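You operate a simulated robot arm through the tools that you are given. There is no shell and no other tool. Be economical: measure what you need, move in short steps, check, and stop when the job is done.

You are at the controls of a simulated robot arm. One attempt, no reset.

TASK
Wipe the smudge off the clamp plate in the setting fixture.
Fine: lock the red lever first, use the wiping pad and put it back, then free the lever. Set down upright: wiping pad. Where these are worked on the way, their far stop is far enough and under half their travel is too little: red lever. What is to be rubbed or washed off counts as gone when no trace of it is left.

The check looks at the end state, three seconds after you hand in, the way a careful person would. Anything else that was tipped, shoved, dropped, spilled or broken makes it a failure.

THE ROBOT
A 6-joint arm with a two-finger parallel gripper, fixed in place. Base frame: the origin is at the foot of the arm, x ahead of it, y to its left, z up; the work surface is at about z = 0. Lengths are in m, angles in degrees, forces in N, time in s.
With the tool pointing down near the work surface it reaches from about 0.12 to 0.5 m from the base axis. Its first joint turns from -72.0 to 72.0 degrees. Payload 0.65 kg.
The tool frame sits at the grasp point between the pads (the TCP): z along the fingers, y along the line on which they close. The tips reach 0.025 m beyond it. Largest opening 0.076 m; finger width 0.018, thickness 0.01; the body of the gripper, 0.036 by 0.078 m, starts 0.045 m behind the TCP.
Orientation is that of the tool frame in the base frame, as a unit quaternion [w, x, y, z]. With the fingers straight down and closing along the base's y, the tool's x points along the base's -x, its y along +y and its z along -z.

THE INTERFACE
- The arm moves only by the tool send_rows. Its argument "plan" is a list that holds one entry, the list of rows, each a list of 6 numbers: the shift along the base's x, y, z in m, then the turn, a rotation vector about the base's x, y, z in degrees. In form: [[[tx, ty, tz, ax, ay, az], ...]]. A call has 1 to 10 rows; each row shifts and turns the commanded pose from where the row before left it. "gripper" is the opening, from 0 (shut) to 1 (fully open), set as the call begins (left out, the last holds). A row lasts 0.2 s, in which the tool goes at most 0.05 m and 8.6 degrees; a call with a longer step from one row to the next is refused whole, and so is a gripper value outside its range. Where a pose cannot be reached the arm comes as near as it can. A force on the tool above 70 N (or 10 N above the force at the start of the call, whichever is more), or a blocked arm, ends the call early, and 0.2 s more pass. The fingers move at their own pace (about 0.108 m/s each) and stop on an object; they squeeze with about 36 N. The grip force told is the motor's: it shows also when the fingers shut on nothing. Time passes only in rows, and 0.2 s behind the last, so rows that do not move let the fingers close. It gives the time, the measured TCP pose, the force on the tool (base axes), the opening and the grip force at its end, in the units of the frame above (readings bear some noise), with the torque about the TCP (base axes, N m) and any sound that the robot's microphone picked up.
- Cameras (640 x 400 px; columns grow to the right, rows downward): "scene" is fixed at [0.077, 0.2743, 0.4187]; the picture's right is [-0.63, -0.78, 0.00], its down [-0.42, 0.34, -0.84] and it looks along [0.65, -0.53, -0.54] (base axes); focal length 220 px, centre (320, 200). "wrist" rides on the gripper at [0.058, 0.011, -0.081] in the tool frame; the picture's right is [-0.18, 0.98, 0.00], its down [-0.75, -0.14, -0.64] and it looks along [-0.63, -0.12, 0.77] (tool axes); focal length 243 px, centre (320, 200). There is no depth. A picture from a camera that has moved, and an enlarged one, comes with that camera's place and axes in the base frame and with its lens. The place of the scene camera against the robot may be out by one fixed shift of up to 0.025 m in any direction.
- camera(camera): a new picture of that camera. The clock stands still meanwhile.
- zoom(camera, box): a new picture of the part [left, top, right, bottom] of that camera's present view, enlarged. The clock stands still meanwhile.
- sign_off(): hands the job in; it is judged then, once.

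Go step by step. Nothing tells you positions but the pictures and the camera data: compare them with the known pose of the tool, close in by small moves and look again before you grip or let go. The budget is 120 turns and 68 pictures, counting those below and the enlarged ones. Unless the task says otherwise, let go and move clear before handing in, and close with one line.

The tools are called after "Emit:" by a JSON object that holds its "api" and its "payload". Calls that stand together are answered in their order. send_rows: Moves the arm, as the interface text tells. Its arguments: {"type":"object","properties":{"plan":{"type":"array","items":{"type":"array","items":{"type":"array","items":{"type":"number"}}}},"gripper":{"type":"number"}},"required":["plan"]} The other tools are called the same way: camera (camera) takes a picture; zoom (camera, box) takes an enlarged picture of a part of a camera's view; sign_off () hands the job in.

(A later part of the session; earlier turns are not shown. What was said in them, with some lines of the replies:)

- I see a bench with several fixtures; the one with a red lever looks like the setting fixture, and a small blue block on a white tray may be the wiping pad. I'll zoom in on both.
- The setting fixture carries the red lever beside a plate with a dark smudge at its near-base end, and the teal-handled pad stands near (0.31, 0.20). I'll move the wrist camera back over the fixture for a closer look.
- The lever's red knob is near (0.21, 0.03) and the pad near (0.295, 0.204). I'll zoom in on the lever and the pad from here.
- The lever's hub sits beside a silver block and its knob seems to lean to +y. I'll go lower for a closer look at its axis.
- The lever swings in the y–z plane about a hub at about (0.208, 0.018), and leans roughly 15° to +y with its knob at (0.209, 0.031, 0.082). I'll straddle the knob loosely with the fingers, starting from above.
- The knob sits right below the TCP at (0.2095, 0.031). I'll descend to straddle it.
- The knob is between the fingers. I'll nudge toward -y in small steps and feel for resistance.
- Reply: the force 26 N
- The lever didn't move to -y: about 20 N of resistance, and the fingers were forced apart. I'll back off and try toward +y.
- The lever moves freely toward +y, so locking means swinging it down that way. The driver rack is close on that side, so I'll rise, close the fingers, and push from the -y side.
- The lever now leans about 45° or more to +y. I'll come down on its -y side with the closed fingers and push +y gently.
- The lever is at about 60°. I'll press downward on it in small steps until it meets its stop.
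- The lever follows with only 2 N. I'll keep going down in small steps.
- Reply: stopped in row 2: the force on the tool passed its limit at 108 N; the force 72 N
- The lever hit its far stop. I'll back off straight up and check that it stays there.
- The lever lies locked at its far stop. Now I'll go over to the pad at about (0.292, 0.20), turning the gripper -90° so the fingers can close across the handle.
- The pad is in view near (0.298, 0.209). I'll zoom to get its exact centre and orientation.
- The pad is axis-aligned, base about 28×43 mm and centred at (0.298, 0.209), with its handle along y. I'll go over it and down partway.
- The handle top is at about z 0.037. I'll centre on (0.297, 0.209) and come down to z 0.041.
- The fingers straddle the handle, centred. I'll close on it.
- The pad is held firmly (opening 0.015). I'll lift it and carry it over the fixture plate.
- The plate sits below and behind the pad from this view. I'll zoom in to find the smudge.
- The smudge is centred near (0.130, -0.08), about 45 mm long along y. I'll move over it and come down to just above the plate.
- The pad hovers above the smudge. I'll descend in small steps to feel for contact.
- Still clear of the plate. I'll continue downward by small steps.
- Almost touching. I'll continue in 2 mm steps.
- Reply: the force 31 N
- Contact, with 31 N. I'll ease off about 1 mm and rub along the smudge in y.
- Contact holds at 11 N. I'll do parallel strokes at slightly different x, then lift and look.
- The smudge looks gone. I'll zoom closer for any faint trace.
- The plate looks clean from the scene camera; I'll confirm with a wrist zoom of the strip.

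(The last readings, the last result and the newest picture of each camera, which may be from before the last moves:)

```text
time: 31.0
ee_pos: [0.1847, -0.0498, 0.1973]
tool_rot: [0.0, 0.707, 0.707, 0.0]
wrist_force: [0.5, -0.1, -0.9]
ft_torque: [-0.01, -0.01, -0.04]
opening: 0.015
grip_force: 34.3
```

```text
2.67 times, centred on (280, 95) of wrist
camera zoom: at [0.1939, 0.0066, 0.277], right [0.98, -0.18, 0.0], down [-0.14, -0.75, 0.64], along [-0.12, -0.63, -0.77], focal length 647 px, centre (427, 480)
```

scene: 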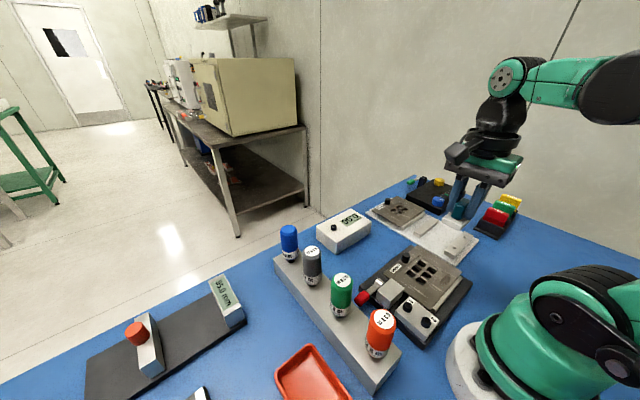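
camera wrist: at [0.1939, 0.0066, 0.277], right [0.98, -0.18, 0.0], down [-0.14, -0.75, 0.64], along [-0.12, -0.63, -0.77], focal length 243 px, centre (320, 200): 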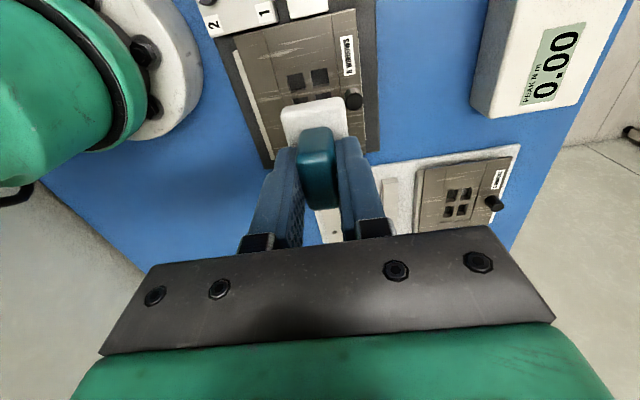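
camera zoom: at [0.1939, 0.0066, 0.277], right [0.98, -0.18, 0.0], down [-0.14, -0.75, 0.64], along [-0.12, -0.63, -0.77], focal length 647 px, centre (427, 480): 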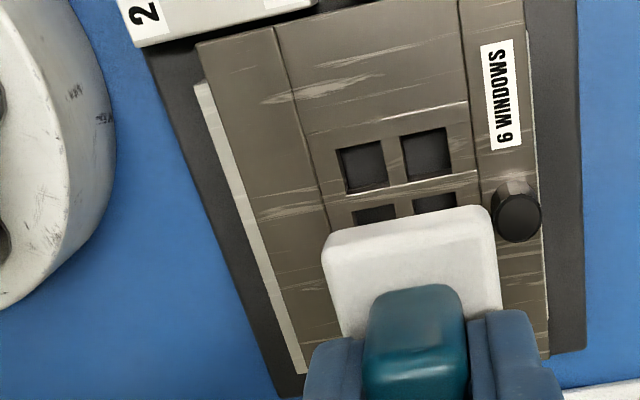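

The plate is clean. I'll carry the pad back above its original spot at (0.297, 0.209).

Emit:
{"api": "send_rows", "payload": {"plan": [[[0, 0, 0.024, 0, 0, 0], [0.0125, 0.0288, 0, 0, 0, 0], [0.0125, 0.0288, 0, 0, 0, 0], [0.0125, 0.0288, 0, 0, 0, 0], [0.0125, 0.0288, 0, 0, 0, 0], [0.0125, 0.0288, 0, 0, 0, 0], [0.0125, 0.0288, 0, 0, 0, 0], [0.0125, 0.0288, 0, 0, 0, 0], [0.0125, 0.0288, 0, 0, 0, 0], [0.0125, 0.0287, 0, 0, 0, 0]]]}}

Emit:
{"api": "send_rows", "payload": {"plan": [[[0, 0, -0.045, 0, 0, 0], [0, 0, -0.045, 0, 0, 0], [0, 0, -0.04, 0, 0, 0], [0, 0, -0.03, 0, 0, 0], [0, 0, 0, 0, 0, 0]]]}}

Emit:
{"api": "zoom", "payload": {"camera": "scene", "box": [220, 260, 320, 340]}}

```text
time: 33.2
ee_pos: [0.295, 0.2081, 0.2238]
tool_rot: [-0.001, 0.707, 0.707, 0.001]
wrist_force: [0.6, -0.8, 0.8]
ft_torque: [0.01, -0.02, 0.01]
opening: 0.0153
grip_force: 34.9
```

```text
time: 34.4
ee_pos: [0.2952, 0.204, 0.0587]
tool_rot: [-0.001, 0.707, 0.707, 0.001]
wrist_force: [0.7, -0.4, -0.4]
ft_torque: [0.0, -0.03, 0.0]
opening: 0.0149
grip_force: 34.6
```

```text
5.00 times, centred on (270, 300) of scene
camera zoom: at [0.077, 0.2743, 0.4187], right [-0.63, -0.78, 0.0], down [-0.42, 0.34, -0.84], along [0.65, -0.53, -0.54], focal length 1102 px, centre (570, -300)
```

zoom: 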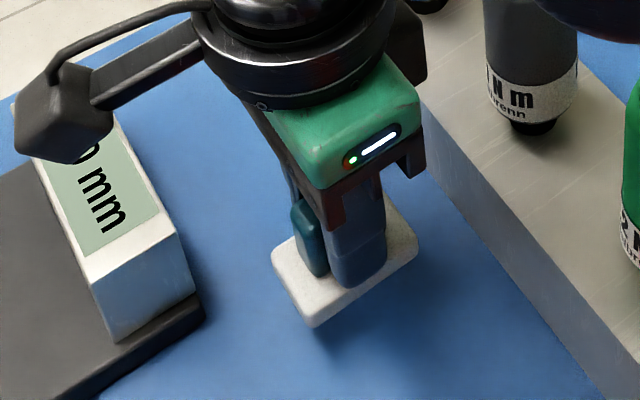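

I'm about 5 mm short in y, so I'll correct that and lower to the table gently.

Emit:
{"api": "send_rows", "payload": {"plan": [[[0.002, 0.005, 0, 0, 0, 0], [0, 0, -0.01, 0, 0, 0], [0, 0, -0.005, 0, 0, 0], [0, 0, 0, 0, 0, 0]]]}}

Emit:
{"api": "send_rows", "payload": {"plan": [[[0, 0, -0.002, 0, 0, 0], [0, 0, 0, 0, 0, 0]]]}}

```text
time: 35.4
ee_pos: [0.295, 0.2111, 0.0447]
tool_rot: [-0.001, 0.707, 0.707, 0.001]
wrist_force: [-0.7, -0.1, 0.4]
ft_torque: [0.0, 0.01, -0.06]
opening: 0.0151
grip_force: 34.4
```

```text
time: 36.0
ee_pos: [0.296, 0.2116, 0.0428]
tool_rot: [-0.001, 0.707, 0.707, 0.0]
wrist_force: [-0.3, 0.4, -0.2]
ft_torque: [0.01, 0.04, -0.02]
opening: 0.0148
grip_force: 34.7
```

Emit:
{"api": "send_rows", "payload": {"plan": [[[0, -0.0015, -0.0015, 0, 0, 0], [0, 0, 0, 0, 0, 0]]]}}

Emit:
{"api": "send_rows", "payload": {"plan": [[[0, 0, -0.001, 0, 0, 0], [0, 0, 0, 0, 0, 0]]]}}

Emit:
{"api": "zoom", "payload": {"camera": "scene", "box": [220, 260, 320, 340]}}

```text
time: 36.6
ee_pos: [0.2971, 0.2108, 0.0415]
tool_rot: [0.0, 0.707, 0.707, 0.001]
wrist_force: [0.1, -0.7, 0.1]
ft_torque: [0.01, -0.02, -0.02]
opening: 0.0151
grip_force: 34.4
```

```text
time: 37.2
ee_pos: [0.2977, 0.2096, 0.0411]
tool_rot: [-0.001, 0.707, 0.707, 0.0]
wrist_force: [-0.4, 1.0, -0.7]
ft_torque: [0.0, 0.01, 0.0]
opening: 0.0151
grip_force: 34.4
```

```text
5.00 times, centred on (270, 300) of scene
camera zoom: at [0.077, 0.2743, 0.4187], right [-0.63, -0.78, 0.0], down [-0.42, 0.34, -0.84], along [0.65, -0.53, -0.54], focal length 1102 px, centre (570, -300)
```

zoom: 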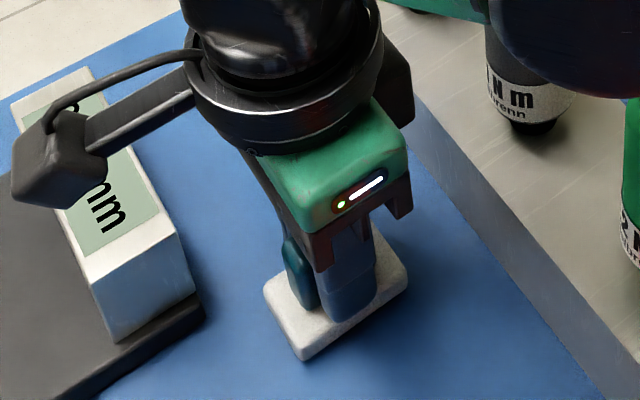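

The pad matches its old place; there's no contact yet. I'll go down by another millimetre or two.

Emit:
{"api": "send_rows", "payload": {"plan": [[[0, 0, -0.001, 0, 0, 0], [0, 0, 0, 0, 0, 0]]]}}

Emit:
{"api": "send_rows", "payload": {"plan": [[[0, 0, -0.001, 0, 0, 0], [0, 0, 0, 0, 0, 0]]]}}

```text
time: 37.8
ee_pos: [0.2978, 0.2109, 0.0398]
tool_rot: [-0.001, 0.707, 0.707, 0.0]
wrist_force: [0.0, 0.7, 0.0]
ft_torque: [0.0, -0.01, -0.03]
opening: 0.0148
grip_force: 34.1
```

```text
time: 38.4
ee_pos: [0.2967, 0.2097, 0.0388]
tool_rot: [-0.001, 0.707, 0.707, 0.0]
wrist_force: [-0.8, -0.5, -0.1]
ft_torque: [0.0, -0.04, -0.03]
opening: 0.0146
grip_force: 34.6
```

Emit:
{"api": "send_rows", "payload": {"plan": [[[0, 0, -0.001, 0, 0, 0], [0, 0, 0, 0, 0, 0]]]}}

Emit:
{"api": "send_rows", "payload": {"plan": [[[0, 0, -0.001, 0, 0, 0], [0, 0, 0, 0, 0, 0]]]}}

```text
time: 39.0
ee_pos: [0.2972, 0.2094, 0.0385]
tool_rot: [0.0, 0.708, 0.706, 0.001]
wrist_force: [0.1, -0.2, -0.7]
ft_torque: [-0.03, 0.02, -0.02]
opening: 0.015
grip_force: 34.8
```

```text
time: 39.6
ee_pos: [0.2971, 0.21, 0.0394]
tool_rot: [0.0, 0.707, 0.707, 0.001]
wrist_force: [-1.7, 1.7, 24.0]
ft_torque: [-0.03, 0.03, 0.01]
opening: 0.015
grip_force: 34.8
```

Contact with the table. I'll ease up slightly, release and rise straight up.

Emit:
{"api": "send_rows", "payload": {"plan": [[[0, 0, 0.001, 0, 0, 0], [0, 0, 0, 0, 0, 0]]]}}

Emit:
{"api": "send_rows", "payload": {"plan": [[[0, 0, 0, 0, 0, 0], [0, 0, 0, 0, 0, 0], [0, 0, 0.02, 0, 0, 0], [0, 0, 0.04, 0, 0, 0], [0, 0, 0.045, 0, 0, 0], [0, 0, 0.045, 0, 0, 0], [0, 0, 0.04, 0, 0, 0]]], "gripper": 0.6}}

Emit:
{"api": "zoom", "payload": {"camera": "scene", "box": [80, 240, 320, 400]}}

```text
time: 40.2
ee_pos: [0.2976, 0.2106, 0.0376]
tool_rot: [0.0, 0.707, 0.707, 0.001]
wrist_force: [0.3, 0.5, 1.2]
ft_torque: [-0.04, 0.02, 0.0]
opening: 0.0149
grip_force: 34.4
```

```text
time: 41.8
ee_pos: [0.2973, 0.2109, 0.2285]
tool_rot: [-0.001, 0.708, 0.706, 0.001]
wrist_force: [0.4, -1.0, -0.2]
ft_torque: [0.02, 0.03, -0.03]
opening: 0.0457
grip_force: 0.1
```

```text
2.50 times, centred on (200, 320) of scene
camera zoom: at [0.077, 0.2743, 0.4187], right [-0.63, -0.78, 0.0], down [-0.42, 0.34, -0.84], along [0.65, -0.53, -0.54], focal length 551 px, centre (620, -100)
```

zoom: 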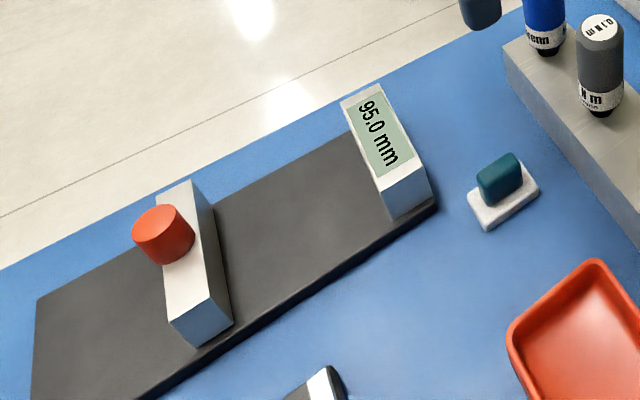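

The pad stands upright back in its spot. Next is freeing the lever: I'll move above it and turn the gripper by 180°, so the wrist camera is on the plate side, clear of the drivers.

Emit:
{"api": "send_rows", "payload": {"plan": [[[-0.004, -0.007, 0, 0, 0, 8.5], [-0.004, -0.007, 0, 0, 0, 8.5], [-0.004, -0.007, 0, 0, 0, 8.5], [-0.004, -0.007, 0, 0, 0, 8.5], [-0.004, -0.007, 0, 0, 0, 8.5], [-0.004, -0.007, 0, 0, 0, 8.5], [-0.004, -0.007, 0, 0, 0, 8.5], [-0.004, -0.007, 0, 0, 0, 8.5], [-0.004, -0.007, 0, 0, 0, 8.5], [-0.004, -0.007, 0, 0, 0, 8.5]]]}}

Emit:
{"api": "send_rows", "payload": {"plan": [[[-0.005, -0.0073, 0, 0, 0, 8.5], [-0.005, -0.0073, 0, 0, 0, 8.5], [-0.005, -0.0073, 0, 0, 0, 8.5], [-0.005, -0.0073, 0, 0, 0, 8.5], [-0.005, -0.0073, 0, 0, 0, 8.5], [-0.005, -0.0073, 0, 0, 0, 8.5], [-0.005, -0.0073, 0, 0, 0, 8.5], [-0.005, -0.0073, 0, 0, 0, 8.5], [-0.005, -0.0073, 0, 0, 0, 8.5], [-0.005, -0.0073, 0, 0, 0, 8.5]]]}}

Emit:
{"api": "send_rows", "payload": {"plan": [[[0, 0, 0, 0, 0, 8.5], [0, 0, 0, 0, 0, 1.5], [0, 0, 0, 0, 0, 0]]]}}

Emit:
{"api": "camera", "payload": {"camera": "wrist"}}

```text
time: 44.0
ee_pos: [0.2581, 0.1408, 0.2283]
tool_rot: [-0.001, 0.041, 0.999, 0.0]
wrist_force: [1.0, -0.8, -0.1]
ft_torque: [-0.04, -0.01, 0.02]
opening: 0.0456
grip_force: 0.1
```

```text
time: 46.2
ee_pos: [0.2078, 0.0667, 0.2293]
tool_rot: [-0.001, -0.644, 0.765, 0.0]
wrist_force: [0.4, 0.4, 0.1]
ft_torque: [-0.01, 0.02, 0.01]
opening: 0.0457
grip_force: 0.0
```

```text
time: 47.0
ee_pos: [0.2082, 0.0679, 0.2292]
tool_rot: [0.0, 0.708, -0.706, 0.001]
wrist_force: [-0.8, -0.3, -0.4]
ft_torque: [0.01, -0.01, 0.01]
opening: 0.0454
grip_force: 0.1
```

```text
23 pictures are left
camera wrist: at [0.1954, 0.0079, 0.3086], right [-0.98, 0.18, 0.0], down [0.14, 0.75, 0.64], along [0.12, 0.63, -0.77], focal length 243 px, centre (320, 200)
```

wrist: 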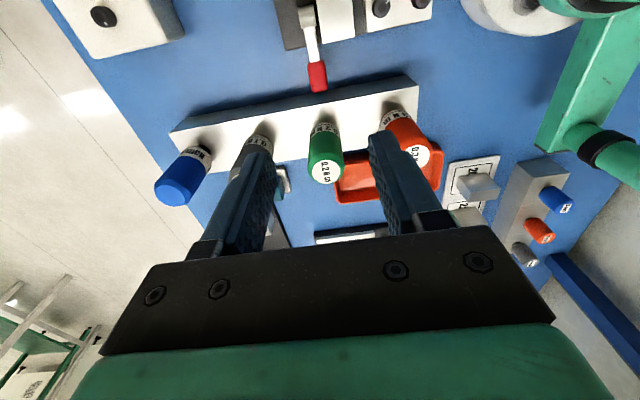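

The knob is at (0.210, 0.0665, ~0.05). I'll align and descend partway with a narrower opening, then look.

Emit:
{"api": "send_rows", "payload": {"plan": [[[0.0016, -0.0015, -0.04, 0, 0, 0], [0, 0, -0.04, 0, 0, 0], [0, 0, -0.035, 0, 0, 0], [0, 0, 0, 0, 0, 0]]], "gripper": 0.47}}

Emit:
{"api": "camera", "payload": {"camera": "wrist"}}

Emit:
{"api": "zoom", "payload": {"camera": "scene", "box": [310, 210, 430, 310]}}

```text
time: 48.0
ee_pos: [0.2088, 0.065, 0.1138]
tool_rot: [0.001, 0.707, -0.707, 0.001]
wrist_force: [-0.2, 0.7, -0.4]
ft_torque: [0.0, -0.03, -0.02]
opening: 0.0356
grip_force: 0.1
```

```text
22 pictures are left
camera wrist: at [0.1972, 0.0059, 0.1939], right [-0.98, 0.18, 0.0], down [0.14, 0.75, 0.64], along [0.12, 0.63, -0.77], focal length 243 px, centre (320, 200)
```

wrist: 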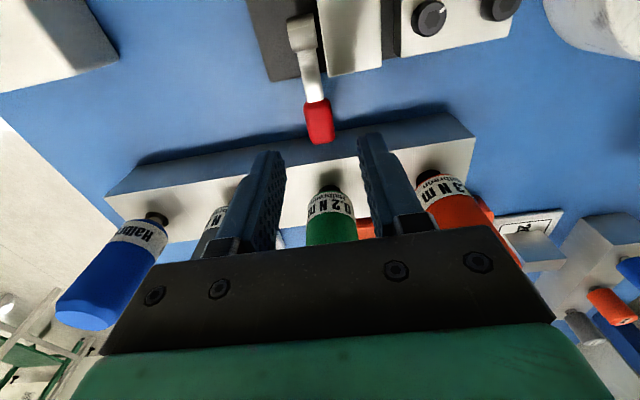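

```text
4.00 times, centred on (370, 260) of scene
camera zoom: at [0.077, 0.2743, 0.4187], right [-0.63, -0.78, 0.0], down [-0.42, 0.34, -0.84], along [0.65, -0.53, -0.54], focal length 882 px, centre (120, -40)
```

zoom: 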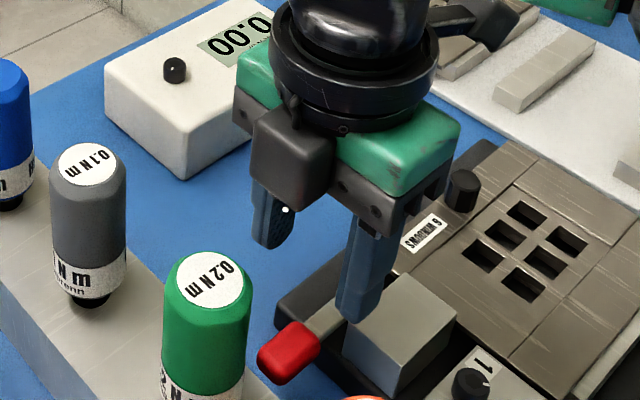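

The knob lies lower than assumed, at around (0.209, 0.068, 0.04). I'll descend so the fingers straddle it in x.

Emit:
{"api": "send_rows", "payload": {"plan": [[[0, 0.002, -0.03, 0, 0, 0], [0, 0, -0.02, 0, 0, 0], [0, 0, -0.012, 0, 0, 0]]]}}

Emit:
{"api": "camera", "payload": {"camera": "wrist"}}

Emit:
{"api": "zoom", "payload": {"camera": "scene", "box": [310, 210, 430, 310]}}

```text
time: 48.8
ee_pos: [0.2077, 0.0689, 0.0525]
tool_rot: [0.001, 0.707, -0.707, 0.001]
wrist_force: [0.2, -1.0, -0.4]
ft_torque: [0.02, -0.01, -0.03]
opening: 0.0356
grip_force: 0.0
```

```text
20 pictures are left
camera wrist: at [0.1961, 0.0091, 0.132], right [-0.98, 0.18, 0.0], down [0.14, 0.75, 0.64], along [0.12, 0.63, -0.77], focal length 243 px, centre (320, 200)
```

wrist: 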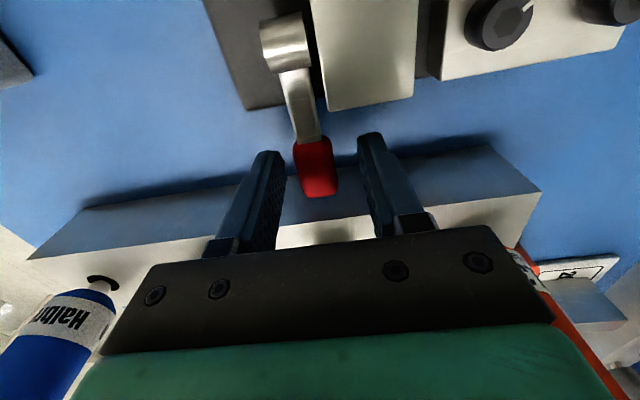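

```text
4.00 times, centred on (370, 260) of scene
camera zoom: at [0.077, 0.2743, 0.4187], right [-0.63, -0.78, 0.0], down [-0.42, 0.34, -0.84], along [0.65, -0.53, -0.54], focal length 882 px, centre (120, -40)
```

zoom: 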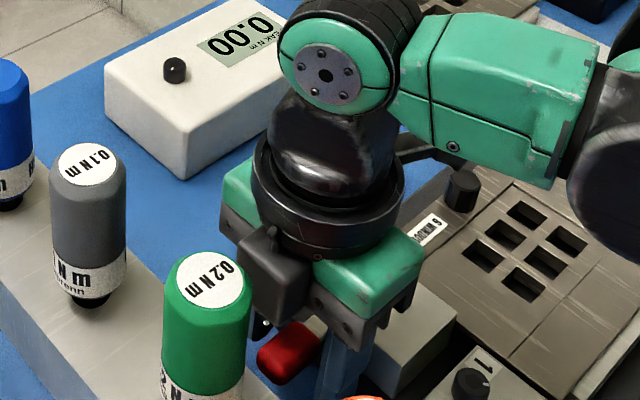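

The knob is centred between the fingers. I'll lower 5 mm and grip it.

Emit:
{"api": "send_rows", "payload": {"plan": [[[0.001, 0, -0.005, 0, 0, 0], [0, 0, 0, 0, 0, 0]]]}}

Emit:
{"api": "send_rows", "payload": {"plan": [[[0, 0, 0, 0, 0, 0], [0, 0, 0, 0, 0, 0]]], "gripper": 0}}

```text
time: 49.4
ee_pos: [0.209, 0.0673, 0.0473]
tool_rot: [-0.001, -0.707, 0.708, 0.0]
wrist_force: [-1.1, 0.1, 0.9]
ft_torque: [0.01, 0.01, 0.0]
opening: 0.0357
grip_force: 0.0
```

```text
time: 50.0
ee_pos: [0.2099, 0.0679, 0.0468]
tool_rot: [0.0, 0.707, -0.707, 0.001]
wrist_force: [15.4, -2.7, -10.2]
ft_torque: [0.43, -0.06, 0.04]
opening: 0.0181
grip_force: 36.7
```

The knob is gripped, with a slight side load. I'll ease x and lift it along its arc.

Emit:
{"api": "send_rows", "payload": {"plan": [[[0.001, -0.001, 0.003, 0, 0, 0], [0, -0.001, 0.004, 0, 0, 0], [0, -0.002, 0.004, 0, 0, 0], [0, -0.002, 0.004, 0, 0, 0]]]}}

Emit:
{"api": "camera", "payload": {"camera": "wrist"}}

```text
time: 51.0
ee_pos: [0.2117, 0.0638, 0.0617]
tool_rot: [0.0, 0.708, -0.707, -0.001]
wrist_force: [1.8, 30.2, -10.9]
ft_torque: [1.2, -0.04, -0.3]
opening: 0.0178
grip_force: 36.4
```

```text
18 pictures are left
camera wrist: at [0.1984, 0.0038, 0.1414], right [-0.98, 0.18, 0.0], down [0.14, 0.75, 0.65], along [0.12, 0.64, -0.76], focal length 243 px, centre (320, 200)
```

wrist: 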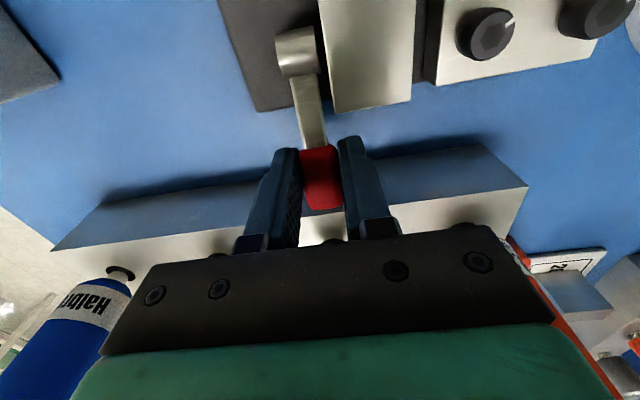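

The lever is rising, but the load in y and the torque are building up. I'll relieve y a little and turn the tool with the lever while lifting.

Emit:
{"api": "send_rows", "payload": {"plan": [[[0, 0.0015, 0.001, 5, 0, 0], [0, 0, 0.003, 6, 0, 0], [0, -0.001, 0.003, 6, 0, 0]]]}}

```text
time: 51.8
ee_pos: [0.2103, 0.0584, 0.0684]
tool_rot: [-0.098, 0.701, -0.7, -0.099]
wrist_force: [-17.8, -51.9, -21.7]
ft_torque: [-0.89, -0.56, 0.6]
opening: 0.0181
grip_force: 36.3
```

The load has reversed, so I'll relax toward the measured position and then release; the lever should now be around 50°, high enough to push from the +y side.

Emit:
{"api": "send_rows", "payload": {"plan": [[[0, -0.003, 0.001, 0, 0, 0], [0, -0.002, 0.001, 0, 0, 0]]]}}

Emit:
{"api": "send_rows", "payload": {"plan": [[[0, 0, 0, 0, 0, 0], [0, 0, 0, 0, 0, 0]]], "gripper": 0.45}}

Emit:
{"api": "camera", "payload": {"camera": "wrist"}}

```text
time: 52.4
ee_pos: [0.2105, 0.058, 0.0709]
tool_rot: [-0.104, 0.7, -0.699, -0.106]
wrist_force: [-28.4, -1.2, -25.5]
ft_torque: [0.89, 0.13, -0.08]
opening: 0.0179
grip_force: 36.3
```

```text
time: 53.0
ee_pos: [0.211, 0.0576, 0.0712]
tool_rot: [-0.104, 0.7, -0.699, -0.103]
wrist_force: [0.9, -0.1, 0.0]
ft_torque: [-0.03, 0.04, 0.02]
opening: 0.0344
grip_force: 0.1
```

```text
17 pictures are left
camera wrist: at [0.1997, -0.0228, 0.1301], right [-0.98, 0.18, 0.05], down [0.14, 0.53, 0.83], along [0.12, 0.83, -0.55], focal length 243 px, centre (320, 200)
```

wrist: 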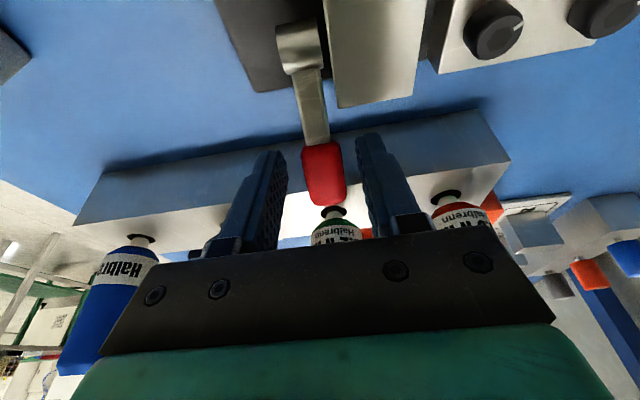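

The lever now stands at about 45°. I'll back out along the tool axis, close the fingers, and go round to the knob's +y side.

Emit:
{"api": "send_rows", "payload": {"plan": [[[0, -0.006, 0.019, 0, 0, 0], [0, -0.006, 0.019, 0, 0, 0], [0, -0.006, 0.019, 0, 0, 0], [0, 0, 0.005, 0, 0, 0]]]}}

Emit:
{"api": "send_rows", "payload": {"plan": [[[0, 0, 0, 0, 0, 0], [0, 0.025, 0, 0, 0, 0], [0, 0.025, 0, 0, 0, 0], [0, 0, -0.02, 0, 0, 0], [0, 0, 0, 0, 0, 0]]], "gripper": 0}}

Emit:
{"api": "zoom", "payload": {"camera": "scene", "box": [310, 210, 430, 310]}}

Emit:
{"api": "camera", "payload": {"camera": "wrist"}}

```text
time: 54.0
ee_pos: [0.2102, 0.0374, 0.1327]
tool_rot: [0.103, -0.699, 0.7, 0.103]
wrist_force: [-0.3, 0.3, 1.1]
ft_torque: [0.01, 0.01, -0.03]
opening: 0.034
grip_force: 0.1
```

```text
time: 55.2
ee_pos: [0.2114, 0.0907, 0.1118]
tool_rot: [0.104, -0.699, 0.699, 0.103]
wrist_force: [0.3, -0.3, 0.6]
ft_torque: [0.01, 0.0, 0.02]
opening: 0.0001
grip_force: 23.4
```

```text
4.00 times, centred on (370, 260) of scene
camera zoom: at [0.077, 0.2743, 0.4187], right [-0.63, -0.78, 0.0], down [-0.42, 0.34, -0.84], along [0.65, -0.53, -0.54], focal length 882 px, centre (120, -40)
```

zoom: 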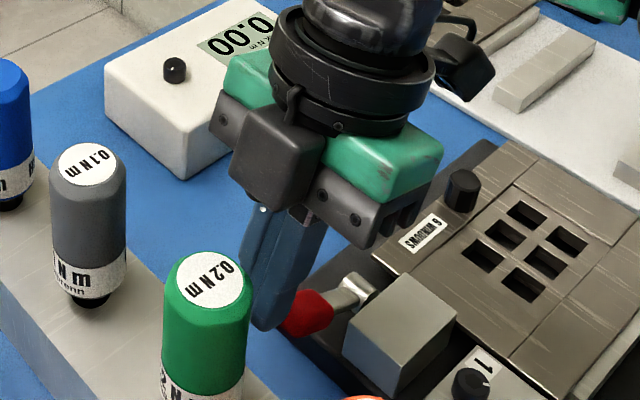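

```text
15 pictures are left
camera wrist: at [0.1991, 0.0105, 0.171], right [-0.98, 0.18, 0.05], down [0.14, 0.53, 0.83], along [0.12, 0.83, -0.55], focal length 243 px, centre (320, 200)
```

wrist: 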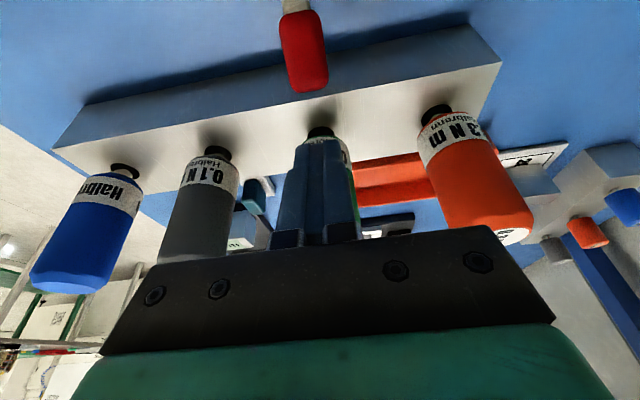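

The knob is about 56° over, with the finger on its +y side. I'll lower behind it and push -y.

Emit:
{"api": "send_rows", "payload": {"plan": [[[0, -0.004, 0, 0, 0, 0], [0, 0, -0.012, 0, 0, 0], [0, 0, -0.012, 0, 0, 0]]]}}

Emit:
{"api": "send_rows", "payload": {"plan": [[[0, -0.01, 0, 0, 0, 0], [0, -0.01, 0.002, 0, 0, 0], [0, -0.008, 0.003, 0, 0, 0]]]}}

Emit:
{"api": "camera", "payload": {"camera": "wrist"}}

```text
time: 56.0
ee_pos: [0.211, 0.0844, 0.0895]
tool_rot: [0.104, -0.699, 0.7, 0.104]
wrist_force: [0.0, -0.1, 0.3]
ft_torque: [0.02, 0.02, 0.03]
opening: 0.0001
grip_force: 23.4
```

```text
time: 56.5
ee_pos: [0.2125, 0.0789, 0.0926]
tool_rot: [-0.113, 0.7, -0.696, -0.115]
wrist_force: [-2.1, 3.5, 2.3]
ft_torque: [0.11, 0.04, -0.01]
opening: 0.0002
grip_force: 23.5
stopped in row 2: the force on the tool passed its limit at 87 N (the readings are from after the stop); the commanded pose is now the measured one
```

```text
14 pictures are left
camera wrist: at [0.2007, -0.0028, 0.149], right [-0.98, 0.17, 0.06], down [0.14, 0.51, 0.85], along [0.11, 0.84, -0.53], focal length 243 px, centre (320, 200)
```

wrist: 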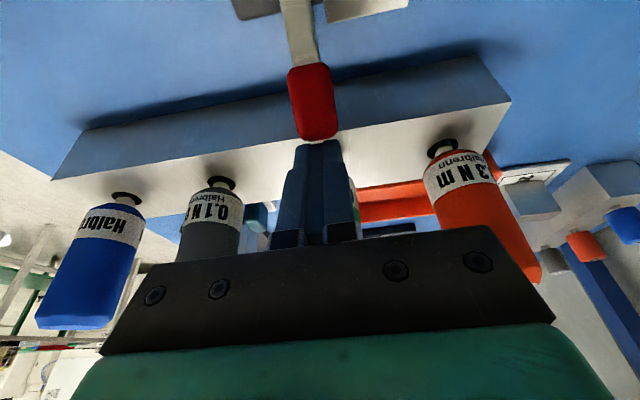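

That push jammed: end-on against the knob with a tilted finger. I'll back off, straighten the tool, and lift the lever by gripping it along an exact arc instead.

Emit:
{"api": "send_rows", "payload": {"plan": [[[0, 0.006, 0.004, 0, 0, 0], [0, 0, 0.03, 0, 0, 0], [0, 0, 0.03, 0, 0, 0], [0, -0.007, 0, -6.2, 0, 0], [0, -0.007, 0, -6.2, 0, 0], [0, -0.007, 0, -6, 0, 0], [0, 0, 0, 0, 0, 0]]]}}

Emit:
{"api": "send_rows", "payload": {"plan": [[[0, 0, 0, 0, 0, 0], [0, 0, -0.02, 0, 0, 0], [0, 0, 0, 0, 0, 0]]], "gripper": 0.47}}

Emit:
{"api": "camera", "payload": {"camera": "wrist"}}

```text
time: 58.1
ee_pos: [0.2115, 0.0643, 0.1553]
tool_rot: [0.002, 0.709, -0.705, -0.001]
wrist_force: [0.7, -0.8, 0.5]
ft_torque: [0.01, -0.03, 0.01]
opening: 0.0
grip_force: 23.3
```

```text
time: 58.9
ee_pos: [0.2134, 0.0651, 0.1354]
tool_rot: [0.001, 0.709, -0.706, -0.001]
wrist_force: [0.4, -0.5, -0.6]
ft_torque: [-0.03, -0.01, 0.01]
opening: 0.0359
grip_force: 0.1
```

```text
13 pictures are left
camera wrist: at [0.2011, 0.0049, 0.2152], right [-0.98, 0.18, 0.0], down [0.14, 0.75, 0.64], along [0.11, 0.63, -0.77], focal length 243 px, centre (320, 200)
```

wrist: 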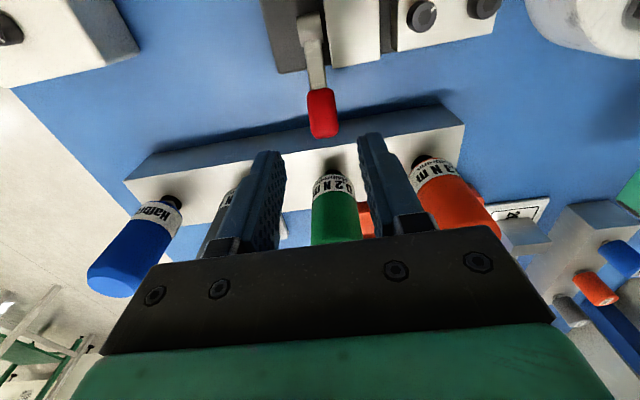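

The knob is at (0.210, 0.061, 0.060). I'll align, descend and grip.

Emit:
{"api": "send_rows", "payload": {"plan": [[[-0.0032, -0.0035, -0.03, 0, 0, 0], [0, 0, -0.03, 0, 0, 0], [0, 0, -0.012, 0, 0, 0], [0, 0, 0, 0, 0, 0]]]}}

Emit:
{"api": "send_rows", "payload": {"plan": [[[0, 0, 0, 0, 0, 0], [0, 0, 0, 0, 0, 0]]], "gripper": 0}}

```text
time: 59.9
ee_pos: [0.2091, 0.0599, 0.064]
tool_rot: [0.001, 0.709, -0.705, 0.0]
wrist_force: [-0.7, -1.0, 0.6]
ft_torque: [0.0, -0.02, 0.01]
opening: 0.0356
grip_force: 0.0
```

```text
time: 60.5
ee_pos: [0.2098, 0.0609, 0.0625]
tool_rot: [0.0, 0.709, -0.705, 0.0]
wrist_force: [24.3, -4.8, -18.6]
ft_torque: [0.62, 0.01, -0.35]
opening: 0.0178
grip_force: 35.6
```

Gripped. I'll now move along the arc about the hub, turning the tool by 5° per step.

Emit:
{"api": "send_rows", "payload": {"plan": [[[0.0015, 0, 0, 0, 0, 0], [0, -0.003, 0.0036, 5, 0, 0], [0, -0.0033, 0.0034, 5, 0, 0], [0, 0, 0, 0, 0, 0]]]}}

```text
time: 61.5
ee_pos: [0.21, 0.0536, 0.0721]
tool_rot: [-0.062, 0.707, -0.702, -0.065]
wrist_force: [8.3, 18.1, -11.7]
ft_torque: [1.01, 0.12, -0.53]
opening: 0.018
grip_force: 35.9
```

The loads are moderate and the lever follows. I'll continue along the arc, slightly lower.

Emit:
{"api": "send_rows", "payload": {"plan": [[[0, -0.0026, 0.002, 5, 0, 0], [0, -0.0036, 0.0024, 5, 0, 0], [0, -0.004, 0.0022, 5, 0, 0], [0, 0, 0, 0, 0, 0]]]}}

Emit:
{"api": "zoom", "payload": {"camera": "scene", "box": [310, 210, 430, 310]}}

```text
time: 62.5
ee_pos: [0.2104, 0.0443, 0.0767]
tool_rot: [-0.153, 0.693, -0.687, -0.155]
wrist_force: [0.2, 20.0, 22.2]
ft_torque: [0.28, 0.31, -0.44]
opening: 0.0179
grip_force: 35.6
```

```text
4.00 times, centred on (370, 260) of scene
camera zoom: at [0.077, 0.2743, 0.4187], right [-0.63, -0.78, 0.0], down [-0.42, 0.34, -0.84], along [0.65, -0.53, -0.54], focal length 882 px, centre (120, -40)
```

zoom: 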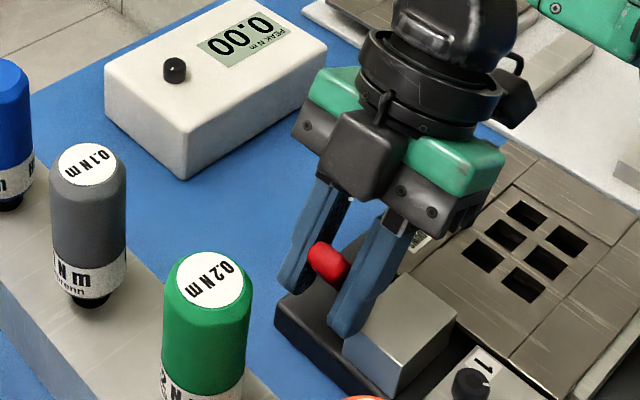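

It works: the lever is at about 29° from vertical. I'll continue along the arc toward the starting stop (about 14°).

Emit:
{"api": "send_rows", "payload": {"plan": [[[0, -0.0038, 0.0026, 5, 0, 0], [0, -0.0043, 0.002, 5, 0, 0], [0, -0.0022, 0.0008, 2.5, 0, 0], [0, 0, 0, 0, 0, 0]]]}}

```text
time: 63.5
ee_pos: [0.2101, 0.0326, 0.0826]
tool_rot: [-0.226, 0.672, -0.668, -0.226]
wrist_force: [1.3, 2.1, -41.2]
ft_torque: [0.61, 0.29, -0.28]
opening: 0.0175
grip_force: 36.3
```

That's practically the starting pose of the knob. I'll nudge the last bit, then release.

Emit:
{"api": "send_rows", "payload": {"plan": [[[0, -0.0015, -0.0012, 1.5, 0, 0], [0, -0.0015, 0, 1, 0, 0], [0, 0, 0, 0, 0, 0]]]}}

Emit:
{"api": "send_rows", "payload": {"plan": [[[0, 0, 0, 0, 0, 0], [0, 0, 0, 0, 0, 0]]], "gripper": 0.47}}

Emit:
{"api": "camera", "payload": {"camera": "wrist"}}

```text
time: 64.3
ee_pos: [0.2101, 0.0327, 0.0832]
tool_rot: [-0.244, 0.666, -0.66, -0.246]
wrist_force: [-9.0, 9.9, 54.0]
ft_torque: [-0.12, 0.58, -0.28]
opening: 0.0179
grip_force: 35.8
```

```text
time: 64.9
ee_pos: [0.2112, 0.03, 0.0817]
tool_rot: [-0.242, 0.667, -0.662, -0.242]
wrist_force: [0.3, -1.1, -0.5]
ft_torque: [0.0, 0.0, -0.02]
opening: 0.0358
grip_force: 0.0
```

```text
11 pictures are left
camera wrist: at [0.1992, -0.0669, 0.1052], right [-0.98, 0.14, 0.12], down [0.14, 0.16, 0.98], along [0.11, 0.98, -0.18], focal length 243 px, centre (320, 200)
```

wrist: 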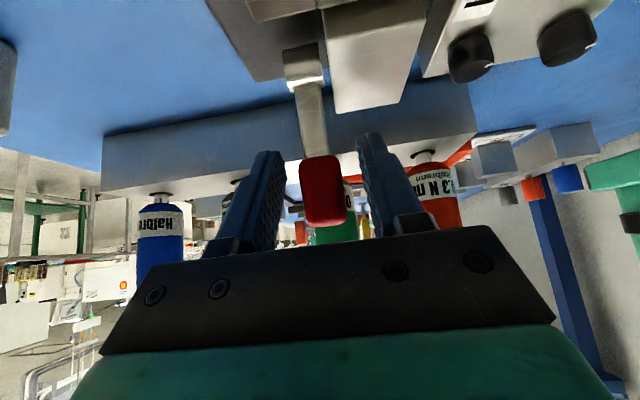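

Released. I'll retreat along the tool axis and upward, then compare the lever with its starting pose.

Emit:
{"api": "send_rows", "payload": {"plan": [[[0, -0.013, 0.0155, 0, 0, 0], [0, -0.013, 0.0155, 0, 0, 0], [0, -0.013, 0.0155, 0, 0, 0], [0, -0.005, 0.04, 0, 0, 0], [0, 0, 0.04, 0, 0, 0], [0, 0, 0.03, -8, 0, 0], [0, 0, 0.02, -8, 0, 0], [0, 0, 0, -8, 0, 0], [0, 0, 0, -8, 0, 0], [0, 0, 0, -8, 0, 0]]]}}

Emit:
{"api": "zoom", "payload": {"camera": "scene", "box": [360, 250, 410, 300]}}

```text
time: 67.1
ee_pos: [0.2109, -0.0143, 0.2579]
tool_rot: [0.001, 0.708, -0.706, 0.0]
wrist_force: [-0.2, -0.6, -0.8]
ft_torque: [0.01, 0.01, -0.01]
opening: 0.0359
grip_force: 0.1
```

```text
8.00 times, centred on (385, 275) of scene
camera zoom: at [0.077, 0.2743, 0.4187], right [-0.63, -0.78, 0.0], down [-0.42, 0.34, -0.84], along [0.65, -0.53, -0.54], focal length 1764 px, centre (-200, -400)
```

zoom: 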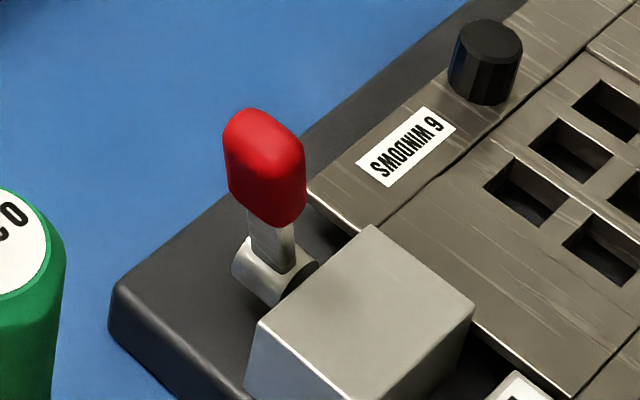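

The lever is within about 5° of its original stop. I'll nudge it home with closed fingers from the +y side.

Emit:
{"api": "send_rows", "payload": {"plan": [[[0, 0.03, 0, 0, 0, 0], [0, 0.03, 0, 0, 0, 0], [-0.001, 0.024, 0, 0, 0, 0], [0, 0, -0.04, 0, 0, 0], [0, 0, -0.04, 0, 0, 0], [0, 0, -0.04, 0, 0, 0], [0, 0, -0.04, 0, 0, 0], [0, 0, 0, 0, 0, 0]]], "gripper": 0}}

Emit:
{"api": "camera", "payload": {"camera": "wrist"}}

```text
time: 68.9
ee_pos: [0.2107, 0.0714, 0.0994]
tool_rot: [0.001, 0.709, -0.705, -0.002]
wrist_force: [-0.5, 0.0, -0.5]
ft_torque: [0.04, -0.01, 0.0]
opening: 0.0003
grip_force: 24.0
```

```text
9 pictures are left
camera wrist: at [0.1984, 0.0111, 0.1787], right [-0.98, 0.18, 0.0], down [0.14, 0.75, 0.64], along [0.11, 0.63, -0.77], focal length 243 px, centre (320, 200)
```

wrist: 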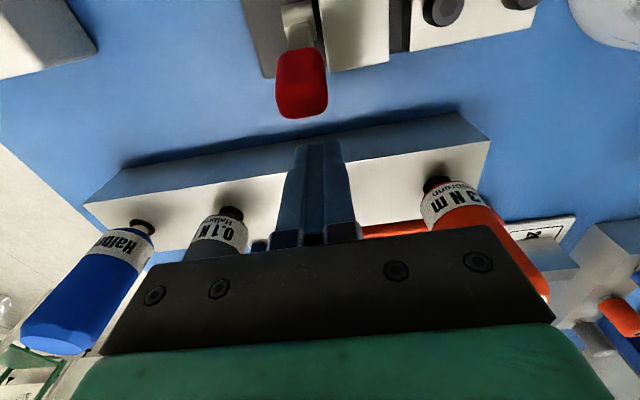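

The fingers are on the +y side of the knob. I'll push -y gently in small steps.

Emit:
{"api": "send_rows", "payload": {"plan": [[[0, -0.008, -0.006, 0, 0, 0], [0, -0.008, 0, 0, 0, 0], [0, -0.004, 0, 0, 0, 0], [0, 0, 0, 0, 0, 0]]]}}

Emit:
{"api": "send_rows", "payload": {"plan": [[[0, -0.002, 0, 0, 0, 0], [0, -0.001, 0, 0, 0, 0], [0, 0, 0, 0, 0, 0]]]}}

```text
time: 69.9
ee_pos: [0.2085, 0.0504, 0.0923]
tool_rot: [0.001, 0.709, -0.705, -0.001]
wrist_force: [-0.1, 0.7, -0.7]
ft_torque: [0.01, 0.01, -0.02]
opening: 0.0
grip_force: 23.5
```

```text
time: 70.7
ee_pos: [0.2089, 0.0475, 0.0912]
tool_rot: [0.001, 0.709, -0.705, -0.002]
wrist_force: [-0.1, 7.7, 2.5]
ft_torque: [-0.08, -0.01, -0.03]
opening: 0.0
grip_force: 23.8
```

Emit:
{"api": "send_rows", "payload": {"plan": [[[0, -0.001, 0, 0, 0, 0], [0, 0, 0, 0, 0, 0]]]}}

Emit:
{"api": "zoom", "payload": {"camera": "scene", "box": [360, 250, 410, 300]}}

```text
time: 71.3
ee_pos: [0.2085, 0.0466, 0.092]
tool_rot: [0.0, 0.709, -0.705, -0.002]
wrist_force: [6.1, 27.1, 2.7]
ft_torque: [-0.21, 0.04, 0.01]
opening: 0.0
grip_force: 23.2
```

```text
8.00 times, centred on (385, 275) of scene
camera zoom: at [0.077, 0.2743, 0.4187], right [-0.63, -0.78, 0.0], down [-0.42, 0.34, -0.84], along [0.65, -0.53, -0.54], focal length 1764 px, centre (-200, -400)
```

zoom: 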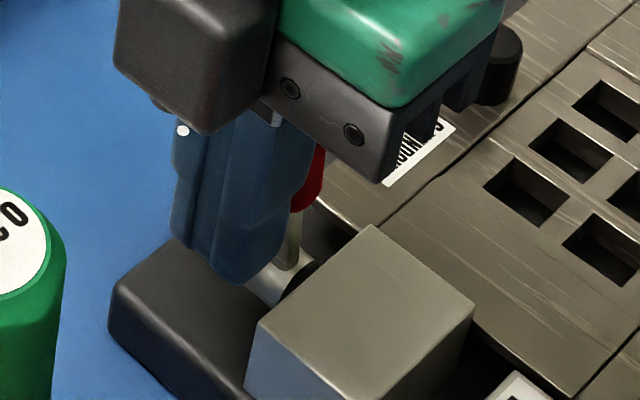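

The lever is at its stop, with 27 N and no further motion. I'll back off, rise clear, and do a final check.

Emit:
{"api": "send_rows", "payload": {"plan": [[[0, 0.008, 0, 0, 0, 0], [0, 0.006, 0.02, 0, 0, 0], [0, 0, 0.04, 0, 0, 0], [0, 0, 0.045, 0, 0, 0], [0, 0, 0.045, 0, 0, 0], [0.02, -0.03, 0.03, 0, 0, 0], [0.02, -0.04, 0.01, 0, 0, 0], [0.02, -0.04, 0, 0, 0, 0]]]}}

Emit:
{"api": "zoom", "payload": {"camera": "scene", "box": [340, 230, 490, 350]}}

Emit:
{"api": "camera", "payload": {"camera": "scene"}}

```text
time: 73.1
ee_pos: [0.2692, -0.0549, 0.2817]
tool_rot: [0.002, 0.709, -0.706, -0.002]
wrist_force: [0.8, 0.6, 0.5]
ft_torque: [-0.03, -0.01, 0.0]
opening: 0.0
grip_force: 23.4
```

```text
3.33 times, centred on (415, 290) of scene
camera zoom: at [0.077, 0.2743, 0.4187], right [-0.63, -0.78, 0.0], down [-0.42, 0.34, -0.84], along [0.65, -0.53, -0.54], focal length 735 px, centre (3, -100)
```

zoom: 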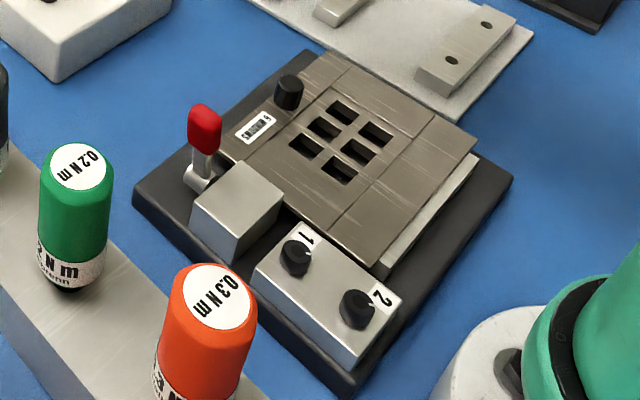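

```text
6 pictures are left
```

scene: 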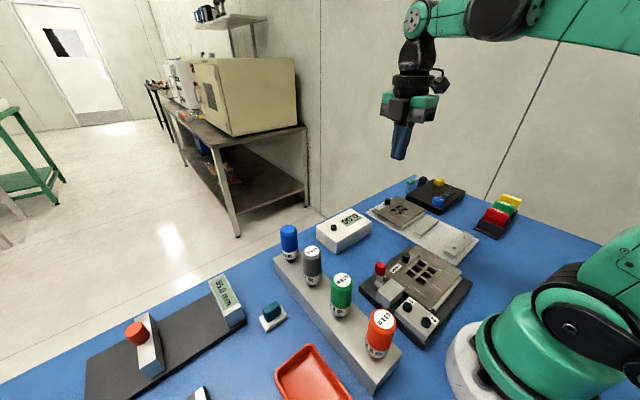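

The plate is clean, the pad stands upright in its spot, the lever is back at its free stop, and nothing else looks disturbed. I'm handing in.

Emit:
{"api": "sign_off", "payload": {}}

```text
The job is handed in.
```

The smudge is wiped off the clamp plate, with no trace visible in the last pictures. I locked the red lever first, put the pad back upright in its spot, and then freed the lever to its starting stop.
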